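You operate a simulated robot arm through the tools that you are given. There is no shell and no other tool. Be economical: measure what you need, move in short steps, check, and stop when the job is done.

Carry out the task below with a simulated robot arm. There is one attempt and no reset: what you move stays moved.

## Task
Close the station one drawer. Then take the gauge ring and put it on the packing table. Then fetch the blue tape roll from the shelf three of the supply rack and set it on the matching bench. Then put the plug gauge on the shelf three of the supply rack away on the rework bench. Then take the brush on the robot bench and put it away on the rework bench. Then take the brown ring lead from the spare bench and put it on the shelf four of the fixture rack. Then put the plug housing from the shelf four of the fixture rack on the spare bench. The order counts. Set down upright: plug gauge, plug housing.
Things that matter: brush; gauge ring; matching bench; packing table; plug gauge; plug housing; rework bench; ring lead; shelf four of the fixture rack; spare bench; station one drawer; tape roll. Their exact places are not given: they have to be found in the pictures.

It is judged by the outcome, as a careful person would: the job done as asked, and still so three seconds after it is handed in. It fails if anything else is knocked over, pushed out of place, dropped, spilled or broken.

## Robot
A 7-joint arm with a two-finger parallel gripper on a trunk, on a base that drives. Base frame: it is fixed to the floor where the robot stands at the start and does not move with it; the origin is under the middle of the robot, x ahead of it, y to its left, z up. Readings come in m, degrees, newtons and seconds.
With the tool pointing down near the work surface it reaches from about 0.16 to 0.72 m from the robot's upright axis, wherever it stands. Its first joint turns from -166.0 to 166.0 degrees. Places, roughly: brush (5x5x8 cm) [2.5, -1.5, 0.8]; gauge ring [2.75, -0.75, 0.75]; matching bench [0.4, 5.8, 0.8]; packing table [-1.5, 0.1, 0.8]; plug gauge [0.5, 6.75, 1]; plug housing (9x3x4 cm) [1.2, -3.1, 1.3]; rework bench [-1, 1.6, 0.8]; ring lead [2.5, -3, 0.75]; shelf four of the fixture rack [1.2, -3.1, 1.2]; spare bench [2.3, -3.3, 0.8]; station one drawer [0.5, 0, 0.7]; tape roll [0.5, 7, 1]. Payload 1.57 kg.
Tool frame: the origin (TCP) lies between the finger pads and is the grasp point; the fingertips stand 0.03 m ahead of it; z points along the fingers, y is the line along which they close. Largest opening 0.11 m; finger width 0.024, thickness 0.012; the body of the gripper, 0.048 by 0.112 m, starts 0.078 m behind the TCP.
Orientation is that of the tool frame in the base frame, as [roll, pitch, yaw] about the fixed x, y, z axes, in that order (R = Rz(yaw) Ry(pitch) Rx(roll)). With the fingers straight down and closing along the base's y, the tool's x points along the base's -x, its y along +y and its z along -z.

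## Interface
- The arm moves only by the tool play_rows. Its argument "increments" is a list of rows, each an object of numbers (a shift or turn left out is 0, a gripper value left out holds the last): "tx", "ty", "tz": the shift along the tool's x, y, z in units of 25 mm (1.0 is 25 mm); "wx", "wy", "wz": the turn, a rotation vector about the tool's x, y, z in units of 4 degrees (1.0 is 4 degrees); "gripper": the gripper command, from -1 (shut) to 1 (fully open), values between in proportion. In form: [{"tx": .., "ty": .., "tz": .., "wx": .., "wy": .., "wz": .., "gripper": ..}, ...]. A call has 1 to 20 rows; each row shifts and turns the commanded pose from where the row before left it, along the tool's axes as they then stand. A call with a number of a shift or a turn outside -1 to 1 is refused whole. A row lasts 0.2 s, in which the tool goes at most 0.05 m and 8.6 degrees; a call with a longer step from one row to the next is refused whole, and so is a gripper value outside its range. A pose out of reach is approached as far as the arm can. The call stops where the force on the tool passes 40 N (or 10 N more than at its start, if that is more) or the arm is blocked; 0.2 s more then pass. Each finger travels about 0.045 m/s and halts on what it meets, pressing with about 33 N; the grip force reading is that of the motor and also rises with nothing between the fingers. The clock runs only during rows and for 0.2 s after the last one: add rows that do not move to give the fingers time. The reply holds the time, the measured pose of the TCP, the force on the tool along the base axes, the opening and the grip force, in the units named above and with some noise, with the torque about the TCP (base axes, N m) and any sound that the robot's microphone picked up.
- Cameras (640 x 400 px; columns grow to the right, rows downward): "scene" is now at [0.0099, 0.1232, 1.381]; the picture's right is [-0.41, -0.91, 0.00], its down [-0.69, 0.31, -0.66] and it looks along [0.60, -0.27, -0.76] (base axes); focal length 276 px, centre (320, 200). "wrist" rides on the gripper at [0.07, 0.016, -0.141] in the tool frame; the picture's right is [-0.23, 0.97, 0.00], its down [-0.86, -0.20, -0.48] and it looks along [-0.47, -0.11, 0.88] (tool axes); focal length 222 px, centre (320, 200).
- grab_frame(camera): a new picture of that camera. It takes no simulated time.
- raise_lower(by): slides the trunk up (or, below 0, down) by that many m; the arm and the scene camera ride with it, the base frame stays. It gives what a move gives, with no picture.
- steer(legs): drives the robot by 1 to 6 legs, each [ahead, turn to the left] in m and degrees, along the robot's own axes; the way and the turn of a leg run together, so that a leg with both is an arc; at most 1.5 m and 180 degrees a leg. The arm and the cameras ride along, it lands a little off, and it stops where it bumps. It gives what a move gives.
- turn_head(pan, tilt): turns the head with the scene camera to pan (to the left, within 155 degrees either way) and tilt (down, from -29 to 69), counted from straight ahead of the robot. It gives what a move gives.
- locate(camera, pixels): for up to 12 pixels [column, row] of the newest picture of that camera ("zoom" is the newest enlarged one), the place [x, y, z] in the base frame of the surface seen there, good to about 0.003 m. It takes no simulated time.
- enlarge(camera, box): a new picture of the part [left, top, right, bottom] of that camera's present view, enlarged. It takes no simulated time.
- finish_job(): hands the job in; it is judged then, once.

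Go step by step. Measure first, check grasps and placings, and put right what went wrong. The budget is 131 turns and 152 pictures, counting those below and the enlarged ones. Unless the task says otherwise, let go and move clear before handing in.

The tools are called after "Emit:" by a JSON object that holds its "method" and its "body". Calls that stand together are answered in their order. play_rows: Moves the arm, as the interface text tells. Its arguments: {"type":"object","properties":{"increments":{"type":"array"}},"required":["increments"]} The other tools are called the same way: raise_lower (by) slides the trunk up or down; steer (legs) drives the base; turn_head (pan, tilt) turns the head that bears the scene camera; grab_frame (camera) takes a picture; locate (camera, pixels) gives the place of the surface under pixels of a picture; enlarge (camera, box) takes an enlarged picture of a part of a camera's view; finish_job () hands the job in.

At the start:

```text
t: 0.0
eef_pos: [0.4524, 0.0175, 0.923]
tcp_rot: [-179.9, 0.0, 180.0]
contact_force: [-0.2, 0.2, 0.4]
moment: [-0.02, 0.03, 0.04]
gripper_width: 0.11
grasp_force: 0.0
trunk travel left (down, up): [-0.325, 0.265]
robot x, y, heading: [0.005, 0.0008, 0.0]
head pan, tilt: [-24.2, 49.1]
```

scene: 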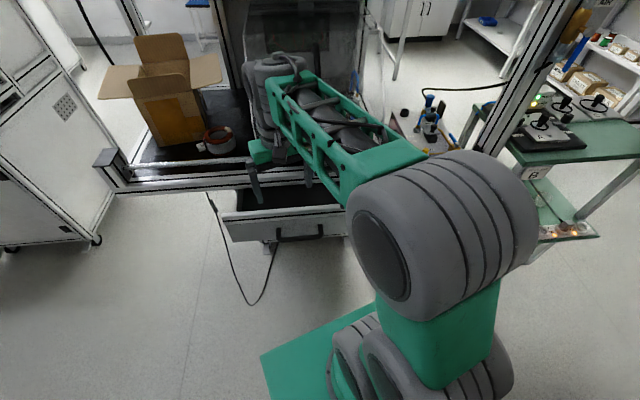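
wrist: 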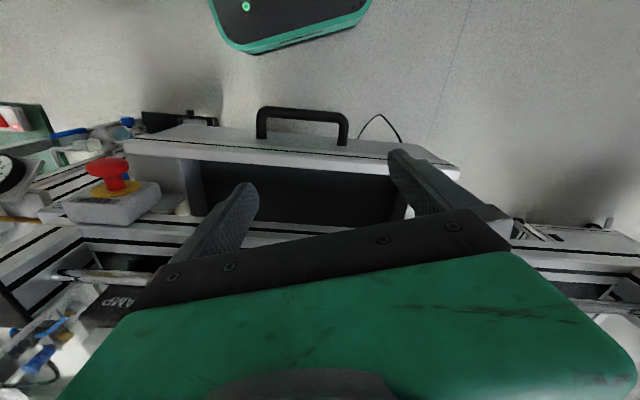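

The scene shows the open station drawer with its handle near (300,233). I measure the drawer front first.

Emit:
{"method": "locate", "body": {"camera": "scene", "pixels": [[300, 234], [228, 216], [345, 208], [228, 240], [345, 236], [240, 190], [150, 170], [285, 225]]}}

Emit:
{"method": "locate", "body": {"camera": "wrist", "pixels": [[300, 112], [140, 140], [450, 170], [300, 150], [300, 195], [115, 175]]}}

```text
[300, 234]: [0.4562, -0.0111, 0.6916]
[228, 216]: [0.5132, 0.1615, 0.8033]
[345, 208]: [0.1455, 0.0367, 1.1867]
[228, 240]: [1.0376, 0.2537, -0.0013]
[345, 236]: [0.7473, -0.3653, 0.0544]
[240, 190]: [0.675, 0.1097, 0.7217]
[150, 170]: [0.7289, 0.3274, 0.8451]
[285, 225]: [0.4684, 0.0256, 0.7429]
```

```text
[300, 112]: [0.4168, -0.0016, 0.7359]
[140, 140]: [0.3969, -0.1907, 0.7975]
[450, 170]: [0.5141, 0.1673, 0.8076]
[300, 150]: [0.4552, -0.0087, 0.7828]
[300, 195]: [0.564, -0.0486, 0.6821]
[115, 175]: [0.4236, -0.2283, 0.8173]
```

The drawer front runs from (0.40,-0.19) to (0.51,0.17), so the station is turned about -18°. I measure the rail above it and the free travel.

Emit:
{"method": "locate", "body": {"camera": "scene", "pixels": [[120, 185], [160, 182], [200, 178], [240, 172], [130, 165], [200, 160], [215, 140], [222, 212], [228, 192], [245, 182]]}}

Emit:
{"method": "locate", "body": {"camera": "wrist", "pixels": [[115, 170], [110, 205], [70, 225], [40, 240], [220, 225], [130, 205], [560, 235], [560, 260], [600, 225], [180, 145], [195, 205], [390, 215]]}}

Emit:
{"method": "enlarge", "body": {"camera": "wrist", "box": [0, 80, 320, 300]}}

```text
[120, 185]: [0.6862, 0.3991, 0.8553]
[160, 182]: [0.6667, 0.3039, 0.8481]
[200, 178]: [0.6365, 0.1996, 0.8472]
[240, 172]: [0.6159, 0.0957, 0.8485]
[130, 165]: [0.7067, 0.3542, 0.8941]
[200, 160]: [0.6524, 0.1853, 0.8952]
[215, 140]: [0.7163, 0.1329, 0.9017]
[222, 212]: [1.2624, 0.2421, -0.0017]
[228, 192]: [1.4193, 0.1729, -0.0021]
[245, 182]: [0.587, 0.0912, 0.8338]
```

```text
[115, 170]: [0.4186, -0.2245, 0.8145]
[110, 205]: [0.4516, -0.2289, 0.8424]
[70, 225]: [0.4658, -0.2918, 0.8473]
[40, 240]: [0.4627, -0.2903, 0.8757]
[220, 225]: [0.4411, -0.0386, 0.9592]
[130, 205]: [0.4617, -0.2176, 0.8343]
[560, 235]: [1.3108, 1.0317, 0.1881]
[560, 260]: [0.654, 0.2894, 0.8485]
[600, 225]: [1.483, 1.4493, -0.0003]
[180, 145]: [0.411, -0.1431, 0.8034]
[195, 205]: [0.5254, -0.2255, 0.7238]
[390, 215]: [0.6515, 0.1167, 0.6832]
```

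```text
1.82 times, centred on (160, 190) of wrist
```

zoom: 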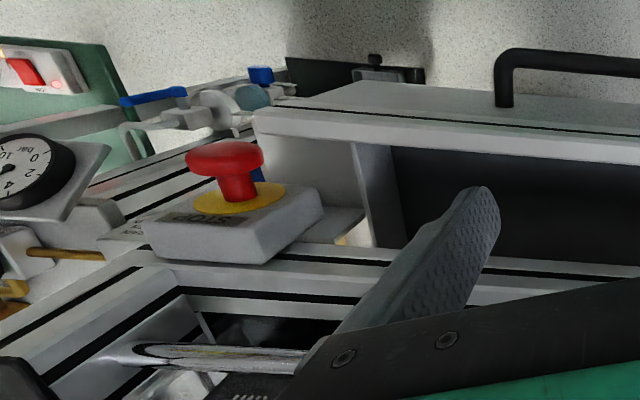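

Station normal is about (0.951,-0.309); handle is about 4 cm proud of the face, so I'll push on the handle with closed fingers. First align, retreat and descend in front of it.

Emit:
{"method": "play_rows", "body": {"increments": [{"wz": 0.9, "gripper": -1}, {"wz": 0.9}, {"wz": 0.9}, {"wz": 0.9}, {"wz": 0.9}, {"tx": 0.9, "ty": -0.36}, {"tx": 0.9, "ty": -0.36}, {"tx": 0.9, "ty": -0.36}, {"tz": 0.75}, {"tz": 0.75}, {"tz": 0.75}, {"tz": 0.75}, {"tz": 0.75}, {"tz": 0.75}, {"tz": 0.75}, {"tz": 0.75}, {"tz": 0.75}, {"tz": 0.75}, {}]}}

Emit:
{"method": "grab_frame", "body": {"camera": "wrist"}}

Emit:
{"method": "grab_frame", "body": {"camera": "scene"}}

```text
t: 4.0
eef_pos: [0.3793, 0.0121, 0.7354]
tcp_rot: [-179.9, 0.0, 162.0]
contact_force: [-0.9, -0.2, 1.0]
moment: [-0.01, -0.03, 0.02]
gripper_width: 0.0
grasp_force: 21.5
trunk travel left (down, up): [-0.325, 0.265]
robot x, y, heading: [0.0021, 0.0016, -0.0]
head pan, tilt: [-24.2, 49.1]
```

```text
148 pictures are left
```

wrist: 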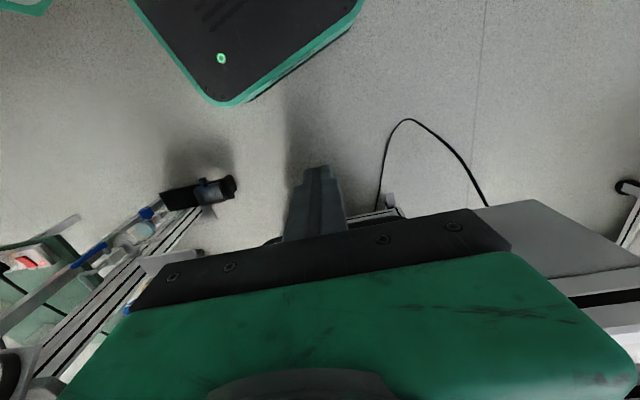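

```text
147 pictures are left
```

scene: 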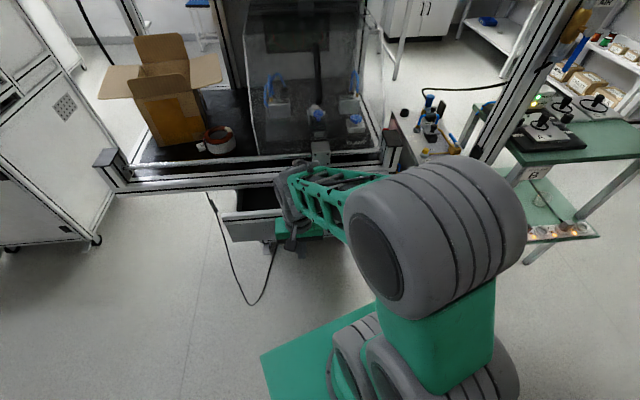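

Fingers are in front of the handle. I push along -tool x until resistance rises.

Emit:
{"method": "play_rows", "body": {"increments": [{"tx": -0.4}, {"tx": -0.4}, {"tx": -0.4}, {"tx": -0.4}, {"tx": -0.4}, {"tx": -0.4}, {"tx": -0.4}, {"tx": -0.4}, {"tx": -0.4}, {"tx": -0.4}, {"tx": -0.4}, {"tx": -0.4}]}}

Emit:
{"method": "grab_frame", "body": {"camera": "scene"}}

```text
t: 6.6
eef_pos: [0.4949, -0.0255, 0.7354]
tcp_rot: [-179.9, -0.1, 161.9]
contact_force: [0.0, 0.4, 0.2]
moment: [0.03, 0.02, 0.02]
gripper_width: 0.0
grasp_force: 20.9
trunk travel left (down, up): [-0.325, 0.265]
robot x, y, heading: [0.0019, 0.0018, 0.0]
head pan, tilt: [-24.2, 49.1]
```

```text
146 pictures are left
```

scene: 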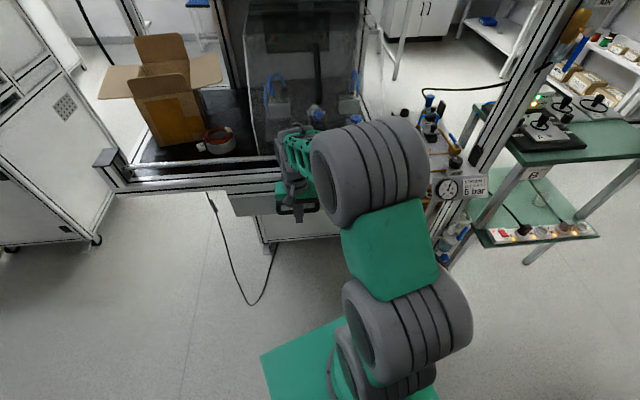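

The drawer appears nearly shut. Zooming on it.

Emit:
{"method": "enlarge", "body": {"camera": "scene", "box": [200, 130, 380, 260]}}

Emit:
{"method": "locate", "body": {"camera": "scene", "pixels": [[240, 200], [235, 195], [300, 212], [285, 212], [262, 205]]}}

```text
3.08 times, centred on (290, 195) of scene
```

zoom: 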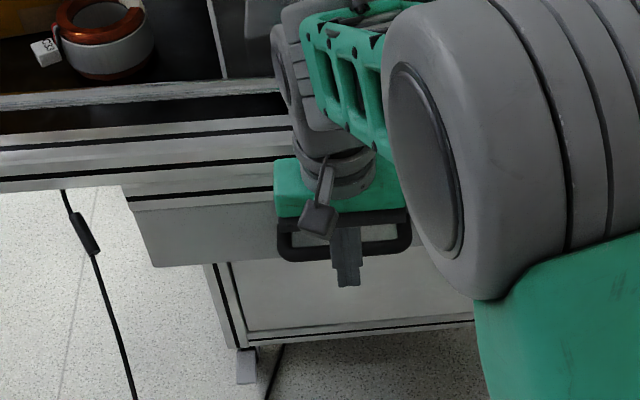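

```text
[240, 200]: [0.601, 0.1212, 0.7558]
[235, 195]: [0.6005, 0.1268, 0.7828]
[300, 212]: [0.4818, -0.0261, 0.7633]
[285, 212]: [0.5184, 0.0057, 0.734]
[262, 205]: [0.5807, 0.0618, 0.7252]
```

Face is at d≈0.534, nearly flush. Push further until it stops.

Emit:
{"method": "play_rows", "body": {"increments": [{"tx": -0.2}, {"tx": -0.2}, {"tx": -0.2}, {"tx": -0.2}, {"tx": -0.2}, {"tx": -0.2}]}}

Emit:
{"method": "enlarge", "body": {"camera": "scene", "box": [200, 130, 380, 260]}}

Emit:
{"method": "locate", "body": {"camera": "zoom", "pixels": [[200, 230], [150, 220], [200, 165], [60, 165], [170, 190]]}}

```text
t: 7.4
eef_pos: [0.4995, -0.0286, 0.7361]
tcp_rot: [-179.8, -0.6, 161.9]
contact_force: [-24.6, 5.2, 14.6]
moment: [-0.97, -3.41, -0.54]
gripper_width: 0.0
grasp_force: 21.2
trunk travel left (down, up): [-0.325, 0.265]
robot x, y, heading: [0.0004, 0.0, 0.2]
head pan, tilt: [-24.2, 49.1]
stopped in row 3: the force on the tool passed its limit at 46 N (the readings are from after the stop); the commanded pose is now the measured one
```

```text
3.08 times, centred on (290, 195) of scene
```

zoom: 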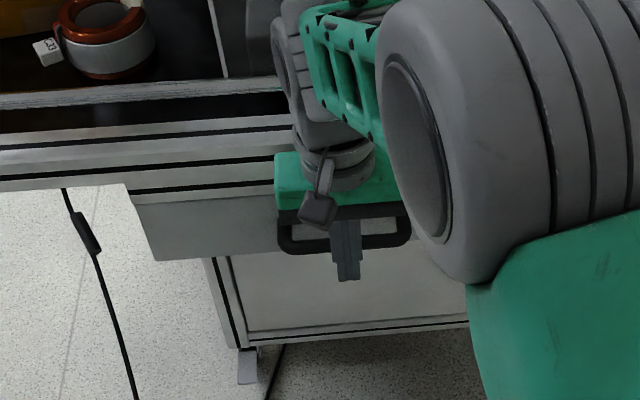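

```text
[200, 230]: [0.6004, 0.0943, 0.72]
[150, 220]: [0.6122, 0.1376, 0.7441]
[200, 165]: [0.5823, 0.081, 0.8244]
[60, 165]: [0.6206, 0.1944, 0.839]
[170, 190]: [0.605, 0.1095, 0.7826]
```

The moment reading (contact ~0.12 m above TCP) suggests the gripper body touched the rail rather than the drawer hitting its stop. I'll back off, tilt the fingers forward, and push again to be sure.

Emit:
{"method": "play_rows", "body": {"increments": [{"tx": 0.6}, {"tx": 0.8}, {"wy": -1}, {"wy": -1}, {"wy": -1}, {"wy": -1}, {"wy": -1}, {"wy": -1}, {"wy": -1}, {"wy": -1}, {"tx": -0.25, "tz": 0.16}, {"tx": -0.25, "tz": 0.16}, {"tx": -0.25, "tz": 0.16}, {"tx": -0.25, "tz": 0.16}, {"tx": -0.25, "tz": 0.16}, {"tx": -0.25, "tz": 0.16}, {"tx": -0.25, "tz": 0.16}, {"tx": -0.25, "tz": 0.16}, {"tx": -0.25, "tz": 0.16}, {"tx": -0.25, "tz": 0.16}]}}

Emit:
{"method": "enlarge", "body": {"camera": "scene", "box": [200, 130, 380, 260]}}

Emit:
{"method": "locate", "body": {"camera": "zoom", "pixels": [[200, 230], [150, 220], [200, 165], [60, 165], [170, 190]]}}

```text
t: 11.6
eef_pos: [0.5332, -0.0386, 0.7274]
tcp_rot: [-179.7, 30.6, 162.5]
contact_force: [-34.1, 14.7, -4.8]
moment: [0.12, 0.09, 0.08]
gripper_width: 0.0002
grasp_force: 21.0
trunk travel left (down, up): [-0.325, 0.265]
robot x, y, heading: [-0.004, -0.0011, 0.3]
head pan, tilt: [-24.2, 49.1]
```

```text
3.08 times, centred on (290, 195) of scene
```

zoom: 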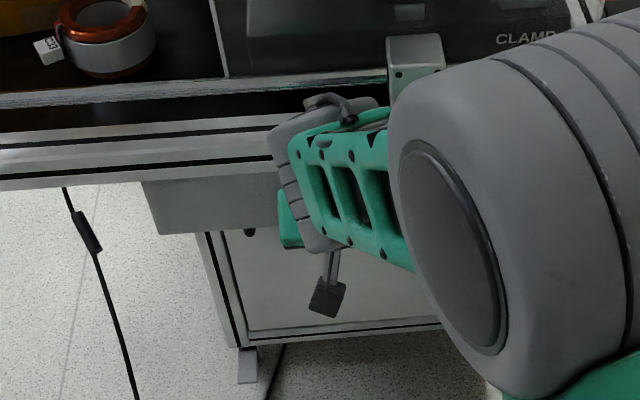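

```text
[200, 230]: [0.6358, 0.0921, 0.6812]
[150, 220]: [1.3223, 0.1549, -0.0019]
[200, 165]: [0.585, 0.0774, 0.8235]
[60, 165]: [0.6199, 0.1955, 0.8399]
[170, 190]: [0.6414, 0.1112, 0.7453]
```

The face moved to d≈0.576 and now resists with ~37 N: drawer shut. I retract the arm, restore it vertical, and look around.

Emit:
{"method": "play_rows", "body": {"increments": [{"tx": 0.8, "tz": -0.5}, {"tx": 0.8, "tz": -0.5}, {"tx": 0.8, "tz": -0.5}, {"tx": 0.8, "tz": -0.5}, {"tx": 0.8, "tz": -0.5}, {"wy": 1}, {"wy": 1}, {"wy": 1}, {"wy": 1}, {"wy": 1}, {"wy": 1}, {"wy": 1}, {"wy": 0.6, "tz": -0.5}, {"tz": -1}, {"tz": -1}, {"tz": -1}, {"tz": -1}, {"tz": -1}, {"tz": -1}, {"tz": -1}]}}

Emit:
{"method": "turn_head", "body": {"pan": -30, "tilt": 15}}

Emit:
{"method": "grab_frame", "body": {"camera": "scene"}}

Emit:
{"method": "turn_head", "body": {"pan": -100, "tilt": 20}}

Emit:
{"method": "grab_frame", "body": {"camera": "scene"}}

Emit:
{"method": "turn_head", "body": {"pan": 150, "tilt": 20}}

Emit:
{"method": "grab_frame", "body": {"camera": "scene"}}

Emit:
{"method": "turn_head", "body": {"pan": 70, "tilt": 20}}

Emit:
{"method": "grab_frame", "body": {"camera": "scene"}}

```text
t: 15.8
eef_pos: [0.4243, -0.0015, 0.9204]
tcp_rot: [-179.8, 1.1, 162.1]
contact_force: [0.0, 0.8, 0.3]
moment: [0.01, 0.01, 0.01]
gripper_width: 0.0001
grasp_force: 21.3
trunk travel left (down, up): [-0.325, 0.265]
robot x, y, heading: [0.0008, 0.0016, -0.2]
head pan, tilt: [-24.2, 49.1]
```

```text
t: 16.8
eef_pos: [0.4236, -0.0016, 0.9189]
tcp_rot: [-179.9, 1.0, 162.0]
contact_force: [0.5, 0.9, 0.7]
moment: [0.0, 0.01, 0.04]
gripper_width: 0.0003
grasp_force: 21.0
trunk travel left (down, up): [-0.325, 0.265]
robot x, y, heading: [-0.001, -0.0002, 0.3]
head pan, tilt: [-30.0, 15.0]
```

```text
142 pictures are left
```

scene: 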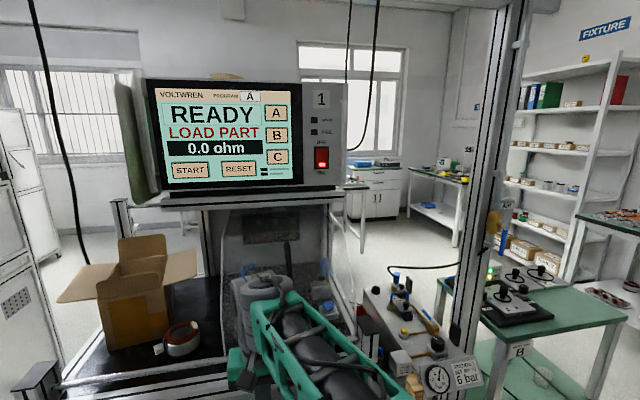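

```text
t: 18.2
eef_pos: [0.4256, -0.0022, 0.9196]
tcp_rot: [-179.8, 1.0, 162.1]
contact_force: [-0.9, 0.4, -0.7]
moment: [-0.01, 0.01, -0.02]
gripper_width: 0.0
grasp_force: 21.2
trunk travel left (down, up): [-0.325, 0.265]
robot x, y, heading: [0.0015, -0.0006, 0.1]
head pan, tilt: [-100.0, 20.0]
```

```text
141 pictures are left
```

scene: 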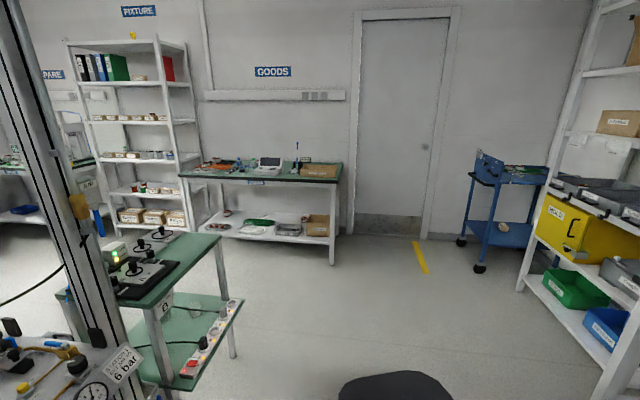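

```text
t: 21.7
eef_pos: [0.4231, -0.0029, 0.9187]
tcp_rot: [-179.8, 1.0, 162.0]
contact_force: [-1.0, -0.2, 0.0]
moment: [-0.01, 0.01, 0.01]
gripper_width: 0.0001
grasp_force: 21.2
trunk travel left (down, up): [-0.325, 0.265]
robot x, y, heading: [0.0026, -0.0028, -0.1]
head pan, tilt: [150.0, 20.0]
```

```text
140 pictures are left
```

scene: 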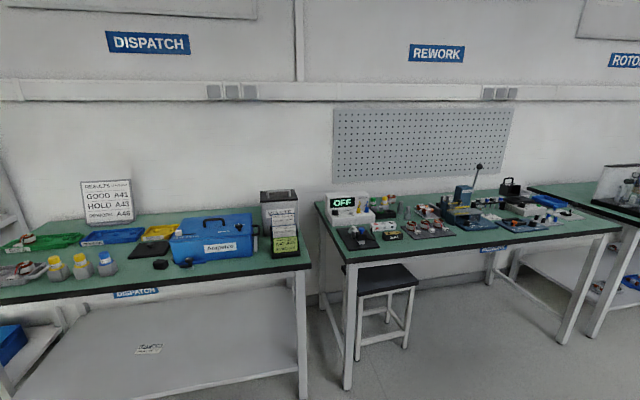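

```text
t: 23.2
eef_pos: [0.4239, -0.0032, 0.9205]
tcp_rot: [-179.7, 1.0, 161.9]
contact_force: [-0.7, 0.7, -0.5]
moment: [-0.03, -0.01, 0.01]
gripper_width: 0.0
grasp_force: 21.1
trunk travel left (down, up): [-0.325, 0.265]
robot x, y, heading: [0.0016, -0.003, 0.2]
head pan, tilt: [70.0, 20.0]
```

```text
139 pictures are left
```

scene: 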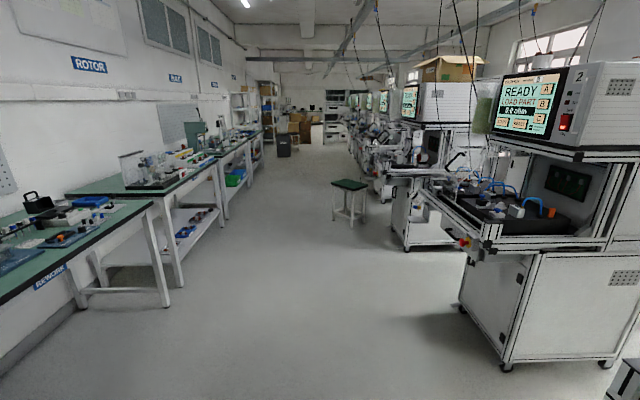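

I have an overview; now I need positions toward the gauge ring/brush area.

Emit:
{"method": "turn_head", "body": {"pan": -45, "tilt": 20}}

Emit:
{"method": "grab_frame", "body": {"camera": "scene"}}

Emit:
{"method": "enlarge", "body": {"camera": "scene", "box": [200, 60, 640, 335]}}

```text
t: 25.2
eef_pos: [0.4235, -0.0024, 0.9192]
tcp_rot: [-179.8, 1.0, 161.8]
contact_force: [0.0, 0.0, 0.4]
moment: [0.0, 0.01, -0.03]
gripper_width: 0.0
grasp_force: 20.8
trunk travel left (down, up): [-0.325, 0.265]
robot x, y, heading: [-0.002, 0.0008, 0.3]
head pan, tilt: [-45.0, 20.0]
```

```text
138 pictures are left
```

scene: 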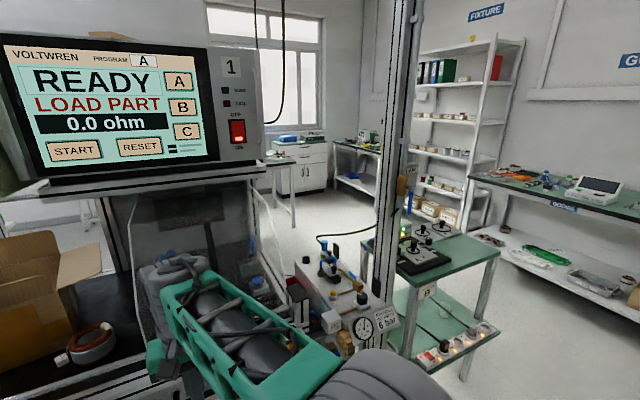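

```text
1.45 times, centred on (420, 198) of scene
```

zoom: 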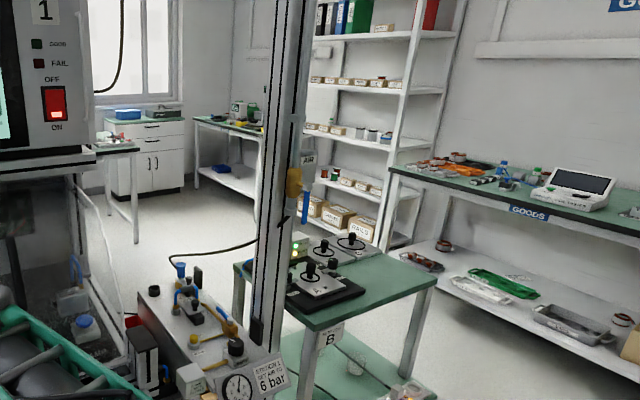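

Emit:
{"method": "locate", "body": {"camera": "scene", "pixels": [[281, 157], [300, 150], [310, 195], [295, 225], [345, 145], [340, 190], [480, 240], [370, 240], [500, 250], [420, 180], [470, 180], [560, 205]]}}

Emit:
{"method": "locate", "body": {"camera": "zoom", "pixels": [[115, 140], [140, 155], [137, 240], [200, 190], [260, 205], [240, 265], [430, 285], [310, 320], [390, 170], [170, 215], [210, 240], [380, 230]]}}

```text
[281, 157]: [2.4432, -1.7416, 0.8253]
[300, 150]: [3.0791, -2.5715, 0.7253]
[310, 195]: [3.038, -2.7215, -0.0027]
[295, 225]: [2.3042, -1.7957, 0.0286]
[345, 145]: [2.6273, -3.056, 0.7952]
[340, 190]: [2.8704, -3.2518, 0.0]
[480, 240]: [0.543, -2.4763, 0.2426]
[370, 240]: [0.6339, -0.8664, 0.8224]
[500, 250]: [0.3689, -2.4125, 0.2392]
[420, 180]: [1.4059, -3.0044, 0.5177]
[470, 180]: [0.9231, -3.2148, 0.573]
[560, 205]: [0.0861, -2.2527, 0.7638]
```

```text
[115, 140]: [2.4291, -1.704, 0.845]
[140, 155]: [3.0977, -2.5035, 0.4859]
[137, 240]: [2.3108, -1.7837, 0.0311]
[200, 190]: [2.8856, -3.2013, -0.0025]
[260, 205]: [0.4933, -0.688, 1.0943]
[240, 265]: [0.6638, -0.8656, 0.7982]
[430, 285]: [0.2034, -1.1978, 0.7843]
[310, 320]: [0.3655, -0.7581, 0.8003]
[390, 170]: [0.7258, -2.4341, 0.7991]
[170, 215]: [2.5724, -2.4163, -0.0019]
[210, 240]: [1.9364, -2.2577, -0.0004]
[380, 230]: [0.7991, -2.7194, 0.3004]
```

Corridor between bench B (y≥-1.3) and the goods bench (y≤-2.25) leads to the robot bench. I check the dark object near my right and the floor on the way.

Emit:
{"method": "play_rows", "body": {"increments": [{"tx": 1, "tz": -0.6}, {"tx": 1, "tz": -0.6}, {"tx": 1, "tz": -0.6}, {"tx": 1, "tz": -0.6}, {"tx": 0.6, "tz": -0.6}]}}

Emit:
{"method": "turn_head", "body": {"pan": -95, "tilt": 45}}

Emit:
{"method": "grab_frame", "body": {"camera": "scene"}}

Emit:
{"method": "locate", "body": {"camera": "scene", "pixels": [[400, 300], [340, 220], [250, 150], [300, 150], [200, 200], [150, 200], [300, 100], [200, 60], [320, 60], [400, 60]]}}

```text
t: 26.4
eef_pos: [0.3136, 0.0331, 0.9917]
tcp_rot: [-179.8, 1.0, 162.1]
contact_force: [0.7, 0.1, -0.4]
moment: [0.02, -0.03, 0.02]
gripper_width: 0.0003
grasp_force: 20.8
trunk travel left (down, up): [-0.325, 0.265]
robot x, y, heading: [0.0, 0.0005, 0.2]
head pan, tilt: [-45.0, 20.0]
```

```text
t: 27.6
eef_pos: [0.3143, 0.0331, 0.9919]
tcp_rot: [-179.7, 1.0, 162.0]
contact_force: [-0.9, -0.3, -1.0]
moment: [0.01, 0.02, 0.0]
gripper_width: 0.0
grasp_force: 21.9
trunk travel left (down, up): [-0.325, 0.265]
robot x, y, heading: [-0.0013, 0.0022, 0.4]
head pan, tilt: [-95.0, 45.0]
```

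```text
136 pictures are left
```

scene: 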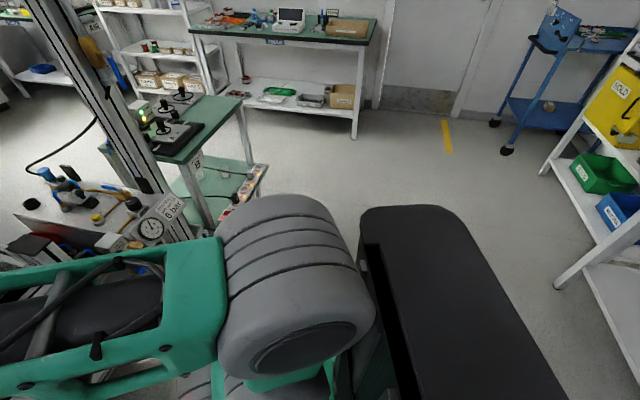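

```text
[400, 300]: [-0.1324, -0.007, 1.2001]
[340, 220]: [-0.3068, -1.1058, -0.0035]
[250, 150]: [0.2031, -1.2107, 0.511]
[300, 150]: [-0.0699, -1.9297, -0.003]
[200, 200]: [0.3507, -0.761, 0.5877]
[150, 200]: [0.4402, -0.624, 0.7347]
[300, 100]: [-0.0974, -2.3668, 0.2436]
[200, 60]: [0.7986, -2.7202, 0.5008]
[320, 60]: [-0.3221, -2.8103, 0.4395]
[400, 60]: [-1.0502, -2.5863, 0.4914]
```

The dark object is the robot's own body; path is clear. Driving around bench B.

Emit:
{"method": "steer", "body": {"legs": [[-0.35, 0], [0, -90], [1.5, 0], [0.27, 0], [0, 90], [0.9, 0]]}}

Emit:
{"method": "turn_head", "body": {"pan": 20, "tilt": 20}}

Emit:
{"method": "grab_frame", "body": {"camera": "scene"}}

```text
t: 42.4
eef_pos: [-0.3321, -2.0974, 0.9923]
tcp_rot: [-179.9, 1.0, 71.1]
contact_force: [-0.2, -0.2, 0.4]
moment: [-0.01, 0.02, 0.01]
gripper_width: 0.0
grasp_force: 21.2
trunk travel left (down, up): [-0.325, 0.265]
robot x, y, heading: [-0.3581, -1.7834, -91.5]
head pan, tilt: [-95.0, 45.0]
stopped in leg 4: the robot was blocked; the commanded pose is now the measured one
```

```text
t: 44.4
eef_pos: [-0.3312, -2.0982, 0.9937]
tcp_rot: [-179.9, 1.1, 71.0]
contact_force: [-0.7, -0.5, -0.5]
moment: [0.04, 0.01, 0.0]
gripper_width: 0.0
grasp_force: 21.3
trunk travel left (down, up): [-0.325, 0.265]
robot x, y, heading: [-0.353, -1.7829, -91.2]
head pan, tilt: [20.0, 20.0]
```

```text
135 pictures are left
```

scene: 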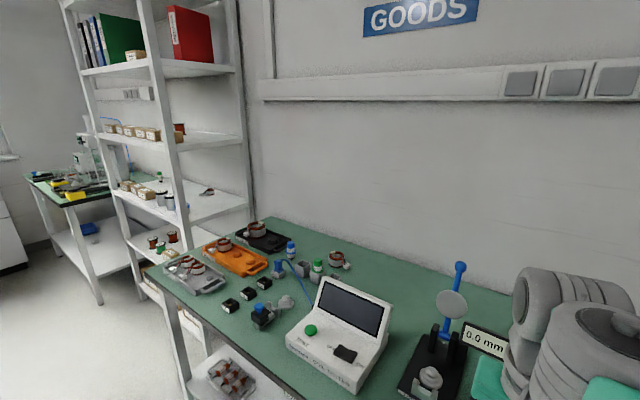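

The base bumped at y≈-1.78 facing the goods bench. I look at the base footprint and clearances.

Emit:
{"method": "steer", "body": {"legs": [[-0.08, 0]]}}

Emit:
{"method": "turn_head", "body": {"pan": 30, "tilt": 69}}

Emit:
{"method": "grab_frame", "body": {"camera": "scene"}}

Emit:
{"method": "locate", "body": {"camera": "scene", "pixels": [[250, 200], [320, 200], [200, 250], [300, 300], [380, 150], [150, 300], [250, 350], [320, 100]]}}

Emit:
{"method": "turn_head", "body": {"pan": 90, "tilt": 50}}

Emit:
{"method": "grab_frame", "body": {"camera": "scene"}}

Emit:
{"method": "locate", "body": {"camera": "scene", "pixels": [[250, 200], [320, 200], [200, 250], [300, 300], [380, 150], [150, 300], [250, 350], [320, 100], [150, 100], [450, 100], [320, 380], [400, 300]]}}

```text
t: 45.4
eef_pos: [-0.3292, -2.0189, 0.9926]
tcp_rot: [-179.9, 1.1, 71.0]
contact_force: [0.4, 0.5, -0.1]
moment: [0.01, -0.01, 0.01]
gripper_width: 0.0
grasp_force: 21.8
trunk travel left (down, up): [-0.325, 0.265]
robot x, y, heading: [-0.3588, -1.7053, -91.3]
head pan, tilt: [20.0, 20.0]
```

```text
t: 46.6
eef_pos: [-0.3294, -2.0194, 0.9918]
tcp_rot: [-179.9, 1.1, 70.9]
contact_force: [1.0, 0.6, -1.2]
moment: [0.03, -0.03, -0.02]
gripper_width: 0.0
grasp_force: 21.4
trunk travel left (down, up): [-0.325, 0.265]
robot x, y, heading: [-0.3586, -1.7076, -91.5]
head pan, tilt: [30.0, 68.8]
```

```text
134 pictures are left
```

scene: 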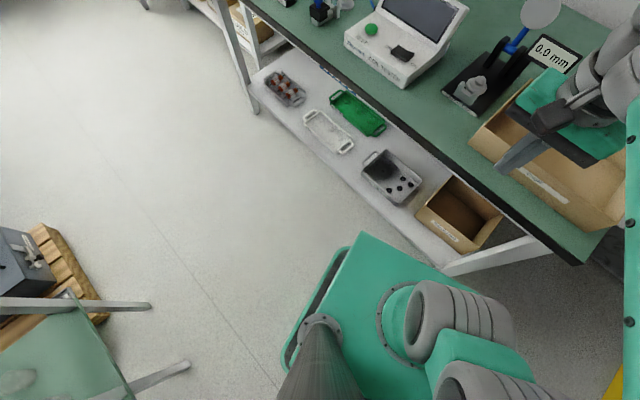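

```text
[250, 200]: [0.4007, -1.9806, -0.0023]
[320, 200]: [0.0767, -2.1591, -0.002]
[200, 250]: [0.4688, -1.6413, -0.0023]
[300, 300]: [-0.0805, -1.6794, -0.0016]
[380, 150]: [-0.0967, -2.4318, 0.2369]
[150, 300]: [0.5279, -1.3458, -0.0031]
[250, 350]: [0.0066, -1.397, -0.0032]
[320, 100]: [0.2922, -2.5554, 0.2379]
```

```text
t: 47.9
eef_pos: [-0.3294, -2.0186, 0.992]
tcp_rot: [-179.9, 1.2, 71.0]
contact_force: [0.5, -0.1, 0.3]
moment: [-0.01, 0.02, -0.02]
gripper_width: 0.0001
grasp_force: 21.0
trunk travel left (down, up): [-0.325, 0.265]
robot x, y, heading: [-0.3569, -1.7052, -91.3]
head pan, tilt: [90.0, 50.0]
```

```text
133 pictures are left
```

scene: 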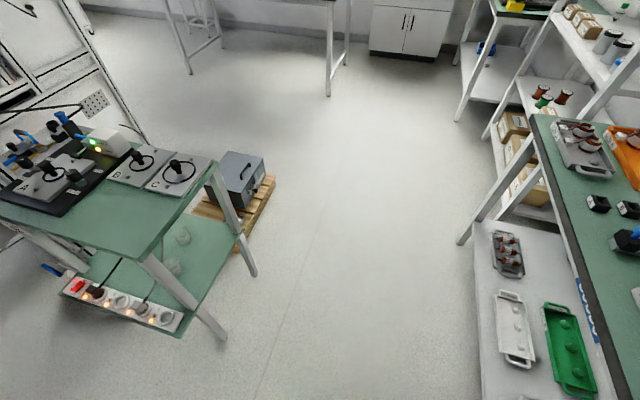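

```text
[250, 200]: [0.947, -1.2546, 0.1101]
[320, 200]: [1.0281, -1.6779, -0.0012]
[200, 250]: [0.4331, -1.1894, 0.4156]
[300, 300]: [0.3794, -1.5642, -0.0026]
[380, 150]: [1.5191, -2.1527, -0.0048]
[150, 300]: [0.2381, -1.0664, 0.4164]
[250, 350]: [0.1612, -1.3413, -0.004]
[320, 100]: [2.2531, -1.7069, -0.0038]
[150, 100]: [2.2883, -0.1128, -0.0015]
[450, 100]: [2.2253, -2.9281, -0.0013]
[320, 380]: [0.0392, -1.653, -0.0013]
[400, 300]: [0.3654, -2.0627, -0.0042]
```

Corridor is clear (floor from y≈-1.35 to -2.3). Turning left and driving along it.

Emit:
{"method": "steer", "body": {"legs": [[0, 87.5], [1.5, 0], [0.1, 4]]}}

Emit:
{"method": "turn_head", "body": {"pan": 25, "tilt": 20}}

Emit:
{"method": "grab_frame", "body": {"camera": "scene"}}

```text
t: 59.9
eef_pos: [1.5601, -1.7572, 0.9932]
tcp_rot: [-179.9, 1.0, 163.0]
contact_force: [0.6, 0.0, 0.0]
moment: [-0.03, -0.01, 0.01]
gripper_width: 0.0
grasp_force: 21.3
trunk travel left (down, up): [-0.325, 0.265]
robot x, y, heading: [1.2469, -1.7963, 0.7]
head pan, tilt: [90.0, 50.0]
```

```text
t: 61.2
eef_pos: [1.5587, -1.759, 0.9923]
tcp_rot: [-179.9, 1.1, 163.0]
contact_force: [-0.1, -0.4, -0.7]
moment: [0.02, 0.0, 0.03]
gripper_width: 0.0001
grasp_force: 21.0
trunk travel left (down, up): [-0.325, 0.265]
robot x, y, heading: [1.2463, -1.8009, 0.8]
head pan, tilt: [25.0, 20.0]
```

```text
132 pictures are left
```

scene: 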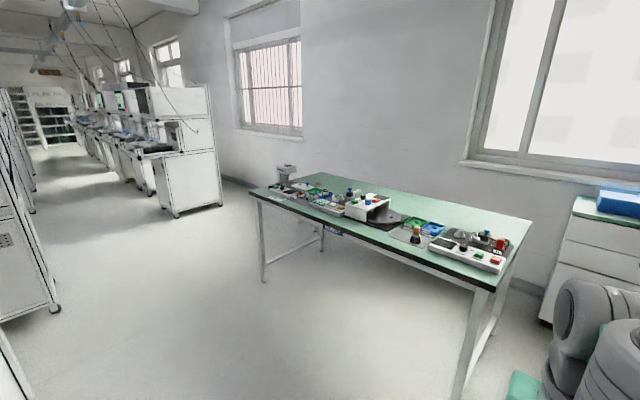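

Emit:
{"method": "enlarge", "body": {"camera": "scene", "box": [240, 150, 540, 338]}}

Emit:
{"method": "locate", "body": {"camera": "zoom", "pixels": [[30, 100], [80, 75], [140, 120], [260, 120], [360, 165], [390, 180], [460, 230], [560, 220], [530, 310], [600, 150], [50, 290], [110, 65]]}}

```text
2.13 times, centred on (390, 244) of scene
```

zoom: 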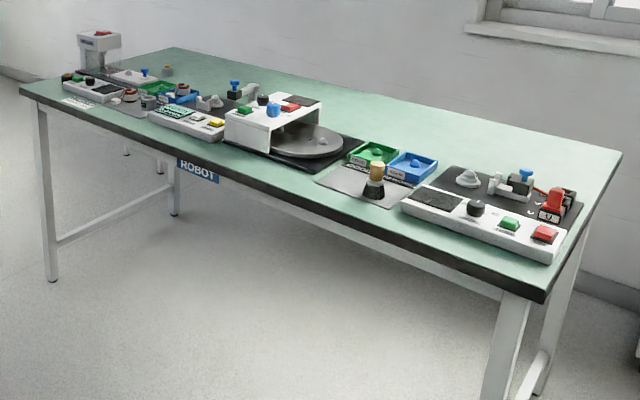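

```text
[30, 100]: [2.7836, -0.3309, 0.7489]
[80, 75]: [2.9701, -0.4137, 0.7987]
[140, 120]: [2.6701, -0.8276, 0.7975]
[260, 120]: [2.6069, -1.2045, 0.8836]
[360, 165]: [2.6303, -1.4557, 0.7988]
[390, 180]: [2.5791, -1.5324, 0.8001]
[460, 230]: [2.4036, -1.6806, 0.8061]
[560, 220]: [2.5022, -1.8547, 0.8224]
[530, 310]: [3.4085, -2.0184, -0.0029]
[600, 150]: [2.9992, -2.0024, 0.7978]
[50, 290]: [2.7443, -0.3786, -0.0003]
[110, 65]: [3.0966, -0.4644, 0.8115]
```

The robot bench's front edge runs from (2.28,-1.85) to (2.78,-0.33); small copper ring is near zoom (130,95). I check free floor to the left.

Emit:
{"method": "locate", "body": {"camera": "scene", "pixels": [[55, 305], [20, 370], [15, 345], [220, 205], [175, 215], [100, 260], [200, 300], [5, 250], [250, 285]]}}

Emit:
{"method": "enlarge", "body": {"camera": "scene", "box": [240, 155, 400, 255]}}

Emit:
{"method": "locate", "body": {"camera": "zoom", "pixels": [[210, 128], [205, 150], [312, 115], [232, 150], [140, 100], [190, 70]]}}

```text
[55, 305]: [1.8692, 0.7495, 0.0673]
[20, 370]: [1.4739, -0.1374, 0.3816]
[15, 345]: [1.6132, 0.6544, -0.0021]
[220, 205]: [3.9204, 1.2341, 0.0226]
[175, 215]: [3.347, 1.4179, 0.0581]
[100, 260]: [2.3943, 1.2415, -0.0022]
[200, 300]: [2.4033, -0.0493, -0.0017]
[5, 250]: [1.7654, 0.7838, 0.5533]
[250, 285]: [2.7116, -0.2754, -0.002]
```

```text
4.00 times, centred on (320, 205) of scene
```

zoom: 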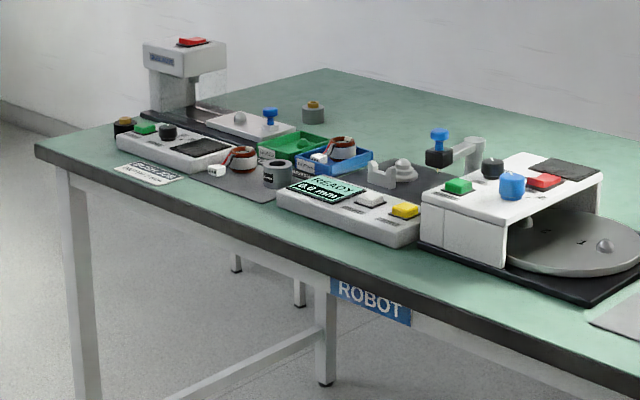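

```text
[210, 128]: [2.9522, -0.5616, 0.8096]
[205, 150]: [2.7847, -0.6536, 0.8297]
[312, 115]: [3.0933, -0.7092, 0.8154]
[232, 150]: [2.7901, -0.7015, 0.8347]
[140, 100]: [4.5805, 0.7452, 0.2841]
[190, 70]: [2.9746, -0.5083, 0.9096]
```

The gauge ring is likely the grey steel ring at zoom (277,173). Driving diagonally to stand in front of it.

Emit:
{"method": "steer", "body": {"legs": [[0, 49], [1.5, 0], [0, -67.8]]}}

Emit:
{"method": "turn_head", "body": {"pan": 0, "tilt": 45}}

Emit:
{"method": "grab_frame", "body": {"camera": "scene"}}

```text
t: 73.8
eef_pos: [2.5045, -0.7047, 0.9919]
tcp_rot: [-179.9, 1.1, 145.5]
contact_force: [-0.1, -0.3, 0.2]
moment: [0.0, 0.0, 0.01]
gripper_width: 0.0
grasp_force: 21.0
trunk travel left (down, up): [-0.325, 0.265]
robot x, y, heading: [2.1928, -0.6449, -16.7]
head pan, tilt: [25.0, 20.0]
```

```text
t: 74.7
eef_pos: [2.504, -0.7038, 0.9921]
tcp_rot: [-179.9, 1.1, 145.6]
contact_force: [-0.3, -0.9, 1.1]
moment: [-0.02, 0.0, 0.01]
gripper_width: 0.0
grasp_force: 21.6
trunk travel left (down, up): [-0.325, 0.265]
robot x, y, heading: [2.1927, -0.6445, -16.9]
head pan, tilt: [0.0, 45.0]
```

```text
129 pictures are left
```

scene: 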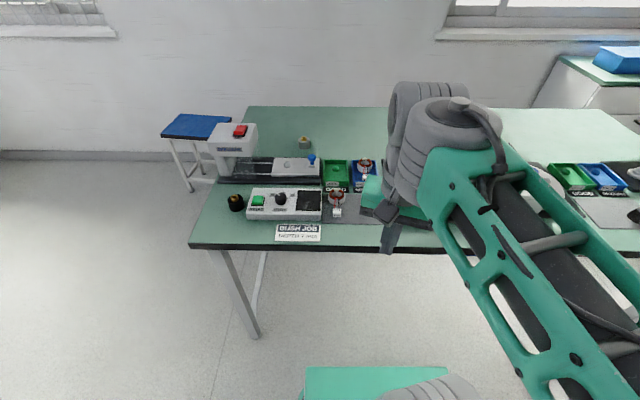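

The arm hides the ring; I use the wrist view.

Emit:
{"method": "grab_frame", "body": {"camera": "wrist"}}

Emit:
{"method": "enlarge", "body": {"camera": "scene", "box": [180, 110, 440, 260]}}

```text
128 pictures are left
```

wrist: 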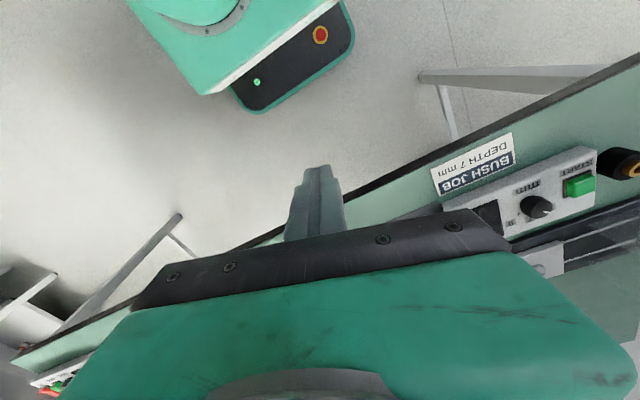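

```text
2.46 times, centred on (310, 185) of scene
```

zoom: 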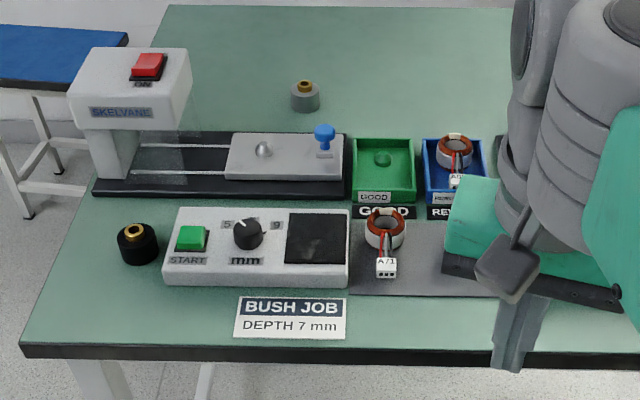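

Moving the arm aside (and squaring it to the bench, opening the gripper) to see the ring.

Emit:
{"method": "play_rows", "body": {"increments": [{"wz": -0.8, "gripper": 1}, {"wz": -0.8}, {"wz": -0.8}, {"wz": -0.8}, {"wz": -0.8}, {"ty": -1}, {"ty": -1}, {"ty": -1}, {"ty": -1}, {"ty": -1}, {"ty": -1}, {"ty": -1}, {"ty": -1}]}}

Emit:
{"method": "enlarge", "body": {"camera": "scene", "box": [240, 110, 500, 260]}}

```text
t: 77.5
eef_pos: [2.4402, -0.8943, 0.9951]
tcp_rot: [-179.5, 1.0, 161.5]
contact_force: [-0.8, -0.4, 0.1]
moment: [-0.02, 0.01, 0.0]
gripper_width: 0.11
grasp_force: 0.0
trunk travel left (down, up): [-0.325, 0.265]
robot x, y, heading: [2.1913, -0.6466, -16.7]
head pan, tilt: [0.0, 45.0]
```

```text
2.46 times, centred on (370, 185) of scene
```

zoom: 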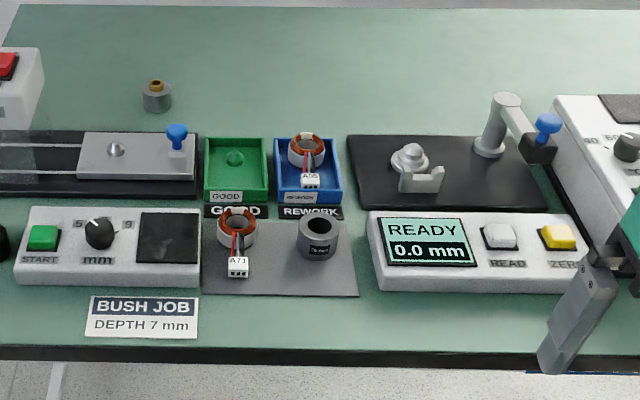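

The grey labelled ring at zoom (318,235) is the gauge ring. Measure it.

Emit:
{"method": "locate", "body": {"camera": "zoom", "pixels": [[318, 218], [302, 222], [336, 222], [318, 212], [319, 232], [320, 250], [300, 245], [338, 245], [320, 275], [260, 215], [372, 230], [310, 180]]}}

Emit:
{"method": "enlarge", "body": {"camera": "scene", "box": [340, 185, 400, 225]}}

Emit:
{"method": "locate", "body": {"camera": "zoom", "pixels": [[290, 115], [230, 120], [365, 120], [295, 75], [300, 160], [295, 115]]}}

```text
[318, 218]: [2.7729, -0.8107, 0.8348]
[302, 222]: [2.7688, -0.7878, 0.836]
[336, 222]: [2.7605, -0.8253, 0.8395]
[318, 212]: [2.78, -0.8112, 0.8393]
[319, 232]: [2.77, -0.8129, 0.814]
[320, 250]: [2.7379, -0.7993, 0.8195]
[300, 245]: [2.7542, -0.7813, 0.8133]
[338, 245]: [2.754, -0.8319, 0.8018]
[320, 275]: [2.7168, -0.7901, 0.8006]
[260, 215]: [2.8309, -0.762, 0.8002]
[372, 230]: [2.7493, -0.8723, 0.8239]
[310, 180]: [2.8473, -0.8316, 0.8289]
```

```text
10.00 times, centred on (370, 205) of scene
```

zoom: 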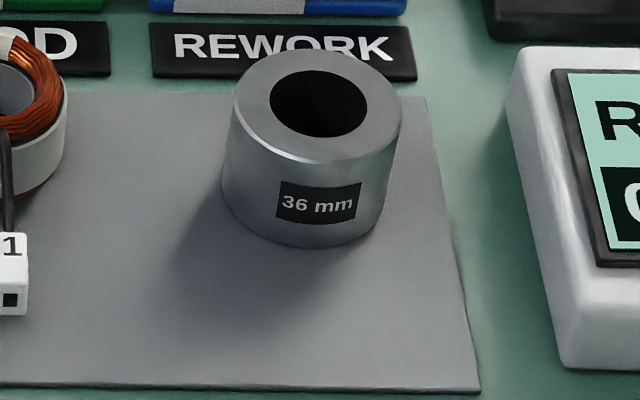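

```text
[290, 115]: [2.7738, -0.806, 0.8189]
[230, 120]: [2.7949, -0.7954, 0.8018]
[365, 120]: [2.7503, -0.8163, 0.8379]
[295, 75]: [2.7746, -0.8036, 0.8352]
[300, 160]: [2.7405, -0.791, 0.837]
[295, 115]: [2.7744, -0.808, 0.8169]
```

Ring centre ≈(2.760,-0.8065), Ø≈45 mm, top z≈0.838. Move above it with reduced opening.

Emit:
{"method": "play_rows", "body": {"increments": [{"tx": -1, "ty": 0.671, "wy": 0.25, "gripper": 0.36}, {"tx": -1, "ty": 0.671}, {"tx": -1, "ty": 0.671}, {"tx": -1, "ty": 0.671}, {"tx": -1, "ty": 0.671}, {"tx": -1, "ty": 0.671}, {"tx": -1, "ty": 0.671}, {"tx": -1, "ty": 0.671}, {"tx": -1, "ty": 0.671}, {"tx": -1, "ty": 0.671}, {"tx": -1, "ty": 0.671}, {"tz": 1}, {"tz": 1}, {}]}}

Emit:
{"method": "grab_frame", "body": {"camera": "wrist"}}

Emit:
{"method": "enlarge", "body": {"camera": "scene", "box": [240, 110, 500, 260]}}

```text
t: 80.5
eef_pos: [2.76, -0.8069, 0.9428]
tcp_rot: [-179.6, -0.1, 161.6]
contact_force: [0.2, 0.6, -0.4]
moment: [-0.04, 0.03, 0.03]
gripper_width: 0.0749
grasp_force: 0.2
trunk travel left (down, up): [-0.325, 0.265]
robot x, y, heading: [2.1906, -0.645, -16.5]
head pan, tilt: [0.0, 45.0]
```

```text
124 pictures are left
```

wrist: 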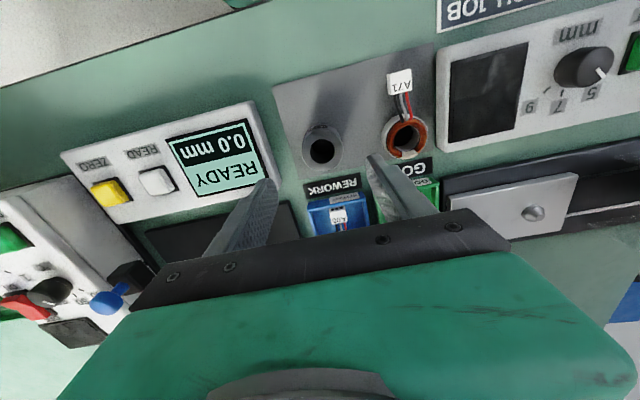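

```text
2.46 times, centred on (370, 185) of scene
```

zoom: 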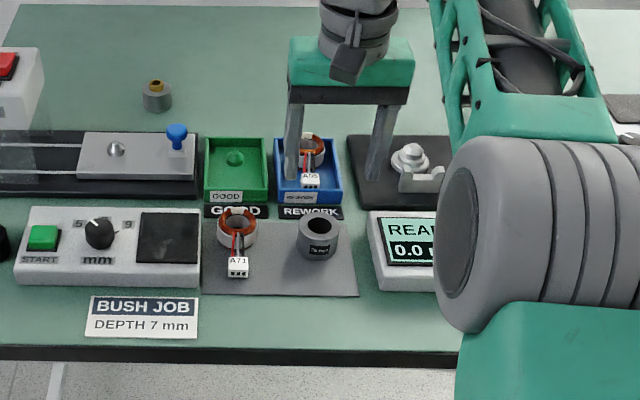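

Refine ring position with the wrist camera.

Emit:
{"method": "locate", "body": {"camera": "wrist", "pixels": [[304, 135], [340, 135], [322, 130], [306, 148], [340, 148], [322, 164], [385, 150], [372, 160], [284, 165]]}}

```text
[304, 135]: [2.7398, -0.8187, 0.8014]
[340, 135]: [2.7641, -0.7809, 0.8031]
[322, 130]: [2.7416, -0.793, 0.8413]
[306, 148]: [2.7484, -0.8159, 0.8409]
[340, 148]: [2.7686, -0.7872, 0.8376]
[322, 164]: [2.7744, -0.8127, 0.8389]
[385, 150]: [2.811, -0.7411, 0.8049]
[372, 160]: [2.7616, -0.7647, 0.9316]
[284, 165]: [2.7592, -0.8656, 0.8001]
```

Centre (2.758,-0.802). Descend and grip.

Emit:
{"method": "play_rows", "body": {"increments": [{"ty": 0.13, "tx": 0.12, "tz": 0.7}, {"tz": 0.9}, {"tz": 0.9}, {"tz": 0.9}, {"tz": 0.8}, {"gripper": -1}, {}, {}, {}, {}, {}]}}

Emit:
{"method": "grab_frame", "body": {"camera": "wrist"}}

```text
t: 82.9
eef_pos: [2.7586, -0.8034, 0.8392]
tcp_rot: [-179.6, -0.1, 161.5]
contact_force: [-0.4, -2.8, 0.8]
moment: [0.0, -0.06, -0.01]
gripper_width: 0.0472
grasp_force: 33.1
trunk travel left (down, up): [-0.325, 0.265]
robot x, y, heading: [2.1958, -0.6474, -16.7]
head pan, tilt: [0.0, 45.0]
```

```text
122 pictures are left
```

wrist: 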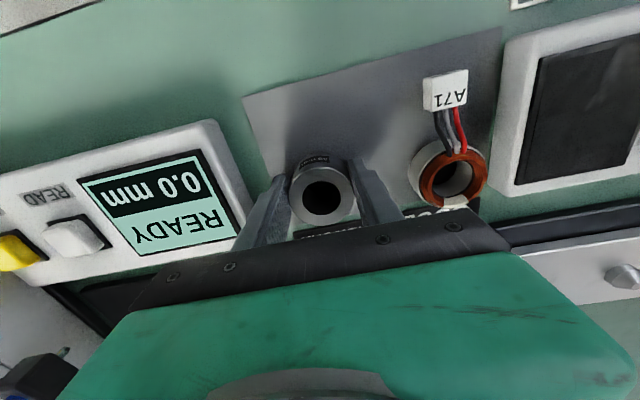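

Gripped (47 mm, 33 N). Lift and retract, then drive back along the known route.

Emit:
{"method": "play_rows", "body": {"increments": [{"tz": -1}, {"tz": -1}, {"tz": -1}, {"tz": -1}, {"tz": -1}, {"tz": -1}, {"tz": -1}, {"tz": -1}, {"tx": 1}, {"tx": 1}, {"tx": 1}, {"tx": 1}, {"tx": 1}, {"tx": 1}, {"tx": 1}, {"tx": 1}, {"tx": 1}, {"tx": 1}]}}

Emit:
{"method": "steer", "body": {"legs": [[0, -113.6], [1.5, 0], [0, -49.5], [1.5, 0], [0.07, 0], [0, -90]]}}

```text
t: 86.7
eef_pos: [2.52, -0.7223, 1.0372]
tcp_rot: [-179.7, 0.0, 161.6]
contact_force: [0.0, 0.0, -0.7]
moment: [0.01, 0.03, 0.0]
gripper_width: 0.0
grasp_force: 21.5
trunk travel left (down, up): [-0.325, 0.265]
robot x, y, heading: [2.1948, -0.6459, -17.1]
head pan, tilt: [0.0, 45.0]
```

```text
t: 110.9
eef_pos: [-0.6208, -1.5402, 1.0387]
tcp_rot: [-179.6, 0.0, -46.8]
contact_force: [0.8, -0.2, 0.2]
moment: [0.01, 0.0, 0.02]
gripper_width: 0.0
grasp_force: 21.3
trunk travel left (down, up): [-0.325, 0.265]
robot x, y, heading: [-0.37, -1.7628, 135.1]
head pan, tilt: [0.0, 45.0]
stopped in leg 6: the robot was blocked; the commanded pose is now the measured one
```

The ring slipped out during the lift (width 0), and the robot was blocked mid-turn. I look around to see what blocks, then I'll go back for the ring.

Emit:
{"method": "turn_head", "body": {"pan": -60, "tilt": 60}}

Emit:
{"method": "grab_frame", "body": {"camera": "scene"}}

Emit:
{"method": "turn_head", "body": {"pan": 130, "tilt": 55}}

Emit:
{"method": "grab_frame", "body": {"camera": "scene"}}

```text
t: 112.2
eef_pos: [-0.621, -1.5404, 1.0379]
tcp_rot: [-179.6, 0.0, -47.0]
contact_force: [0.8, -0.4, 0.0]
moment: [-0.01, 0.02, 0.01]
gripper_width: 0.0
grasp_force: 21.1
trunk travel left (down, up): [-0.325, 0.265]
robot x, y, heading: [-0.3697, -1.7648, 135.1]
head pan, tilt: [-60.0, 60.0]
```

```text
121 pictures are left
```

scene: 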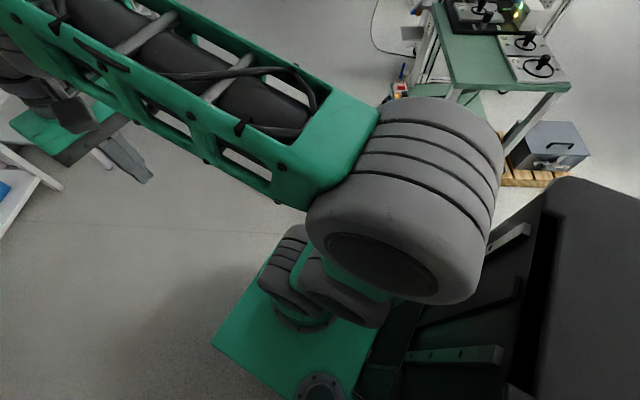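

```text
t: 115.0
eef_pos: [-0.6205, -1.5406, 1.038]
tcp_rot: [-179.5, 0.0, -46.9]
contact_force: [0.7, -0.2, 1.0]
moment: [0.0, 0.0, 0.0]
gripper_width: 0.0001
grasp_force: 21.0
trunk travel left (down, up): [-0.325, 0.265]
robot x, y, heading: [-0.3737, -1.76, 135.0]
head pan, tilt: [130.0, 55.0]
```

```text
120 pictures are left
```

scene: 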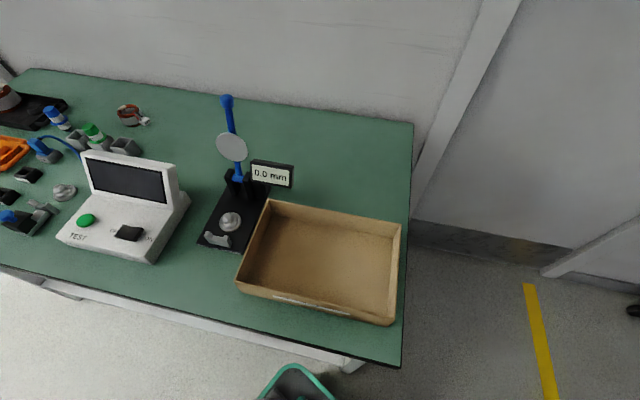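

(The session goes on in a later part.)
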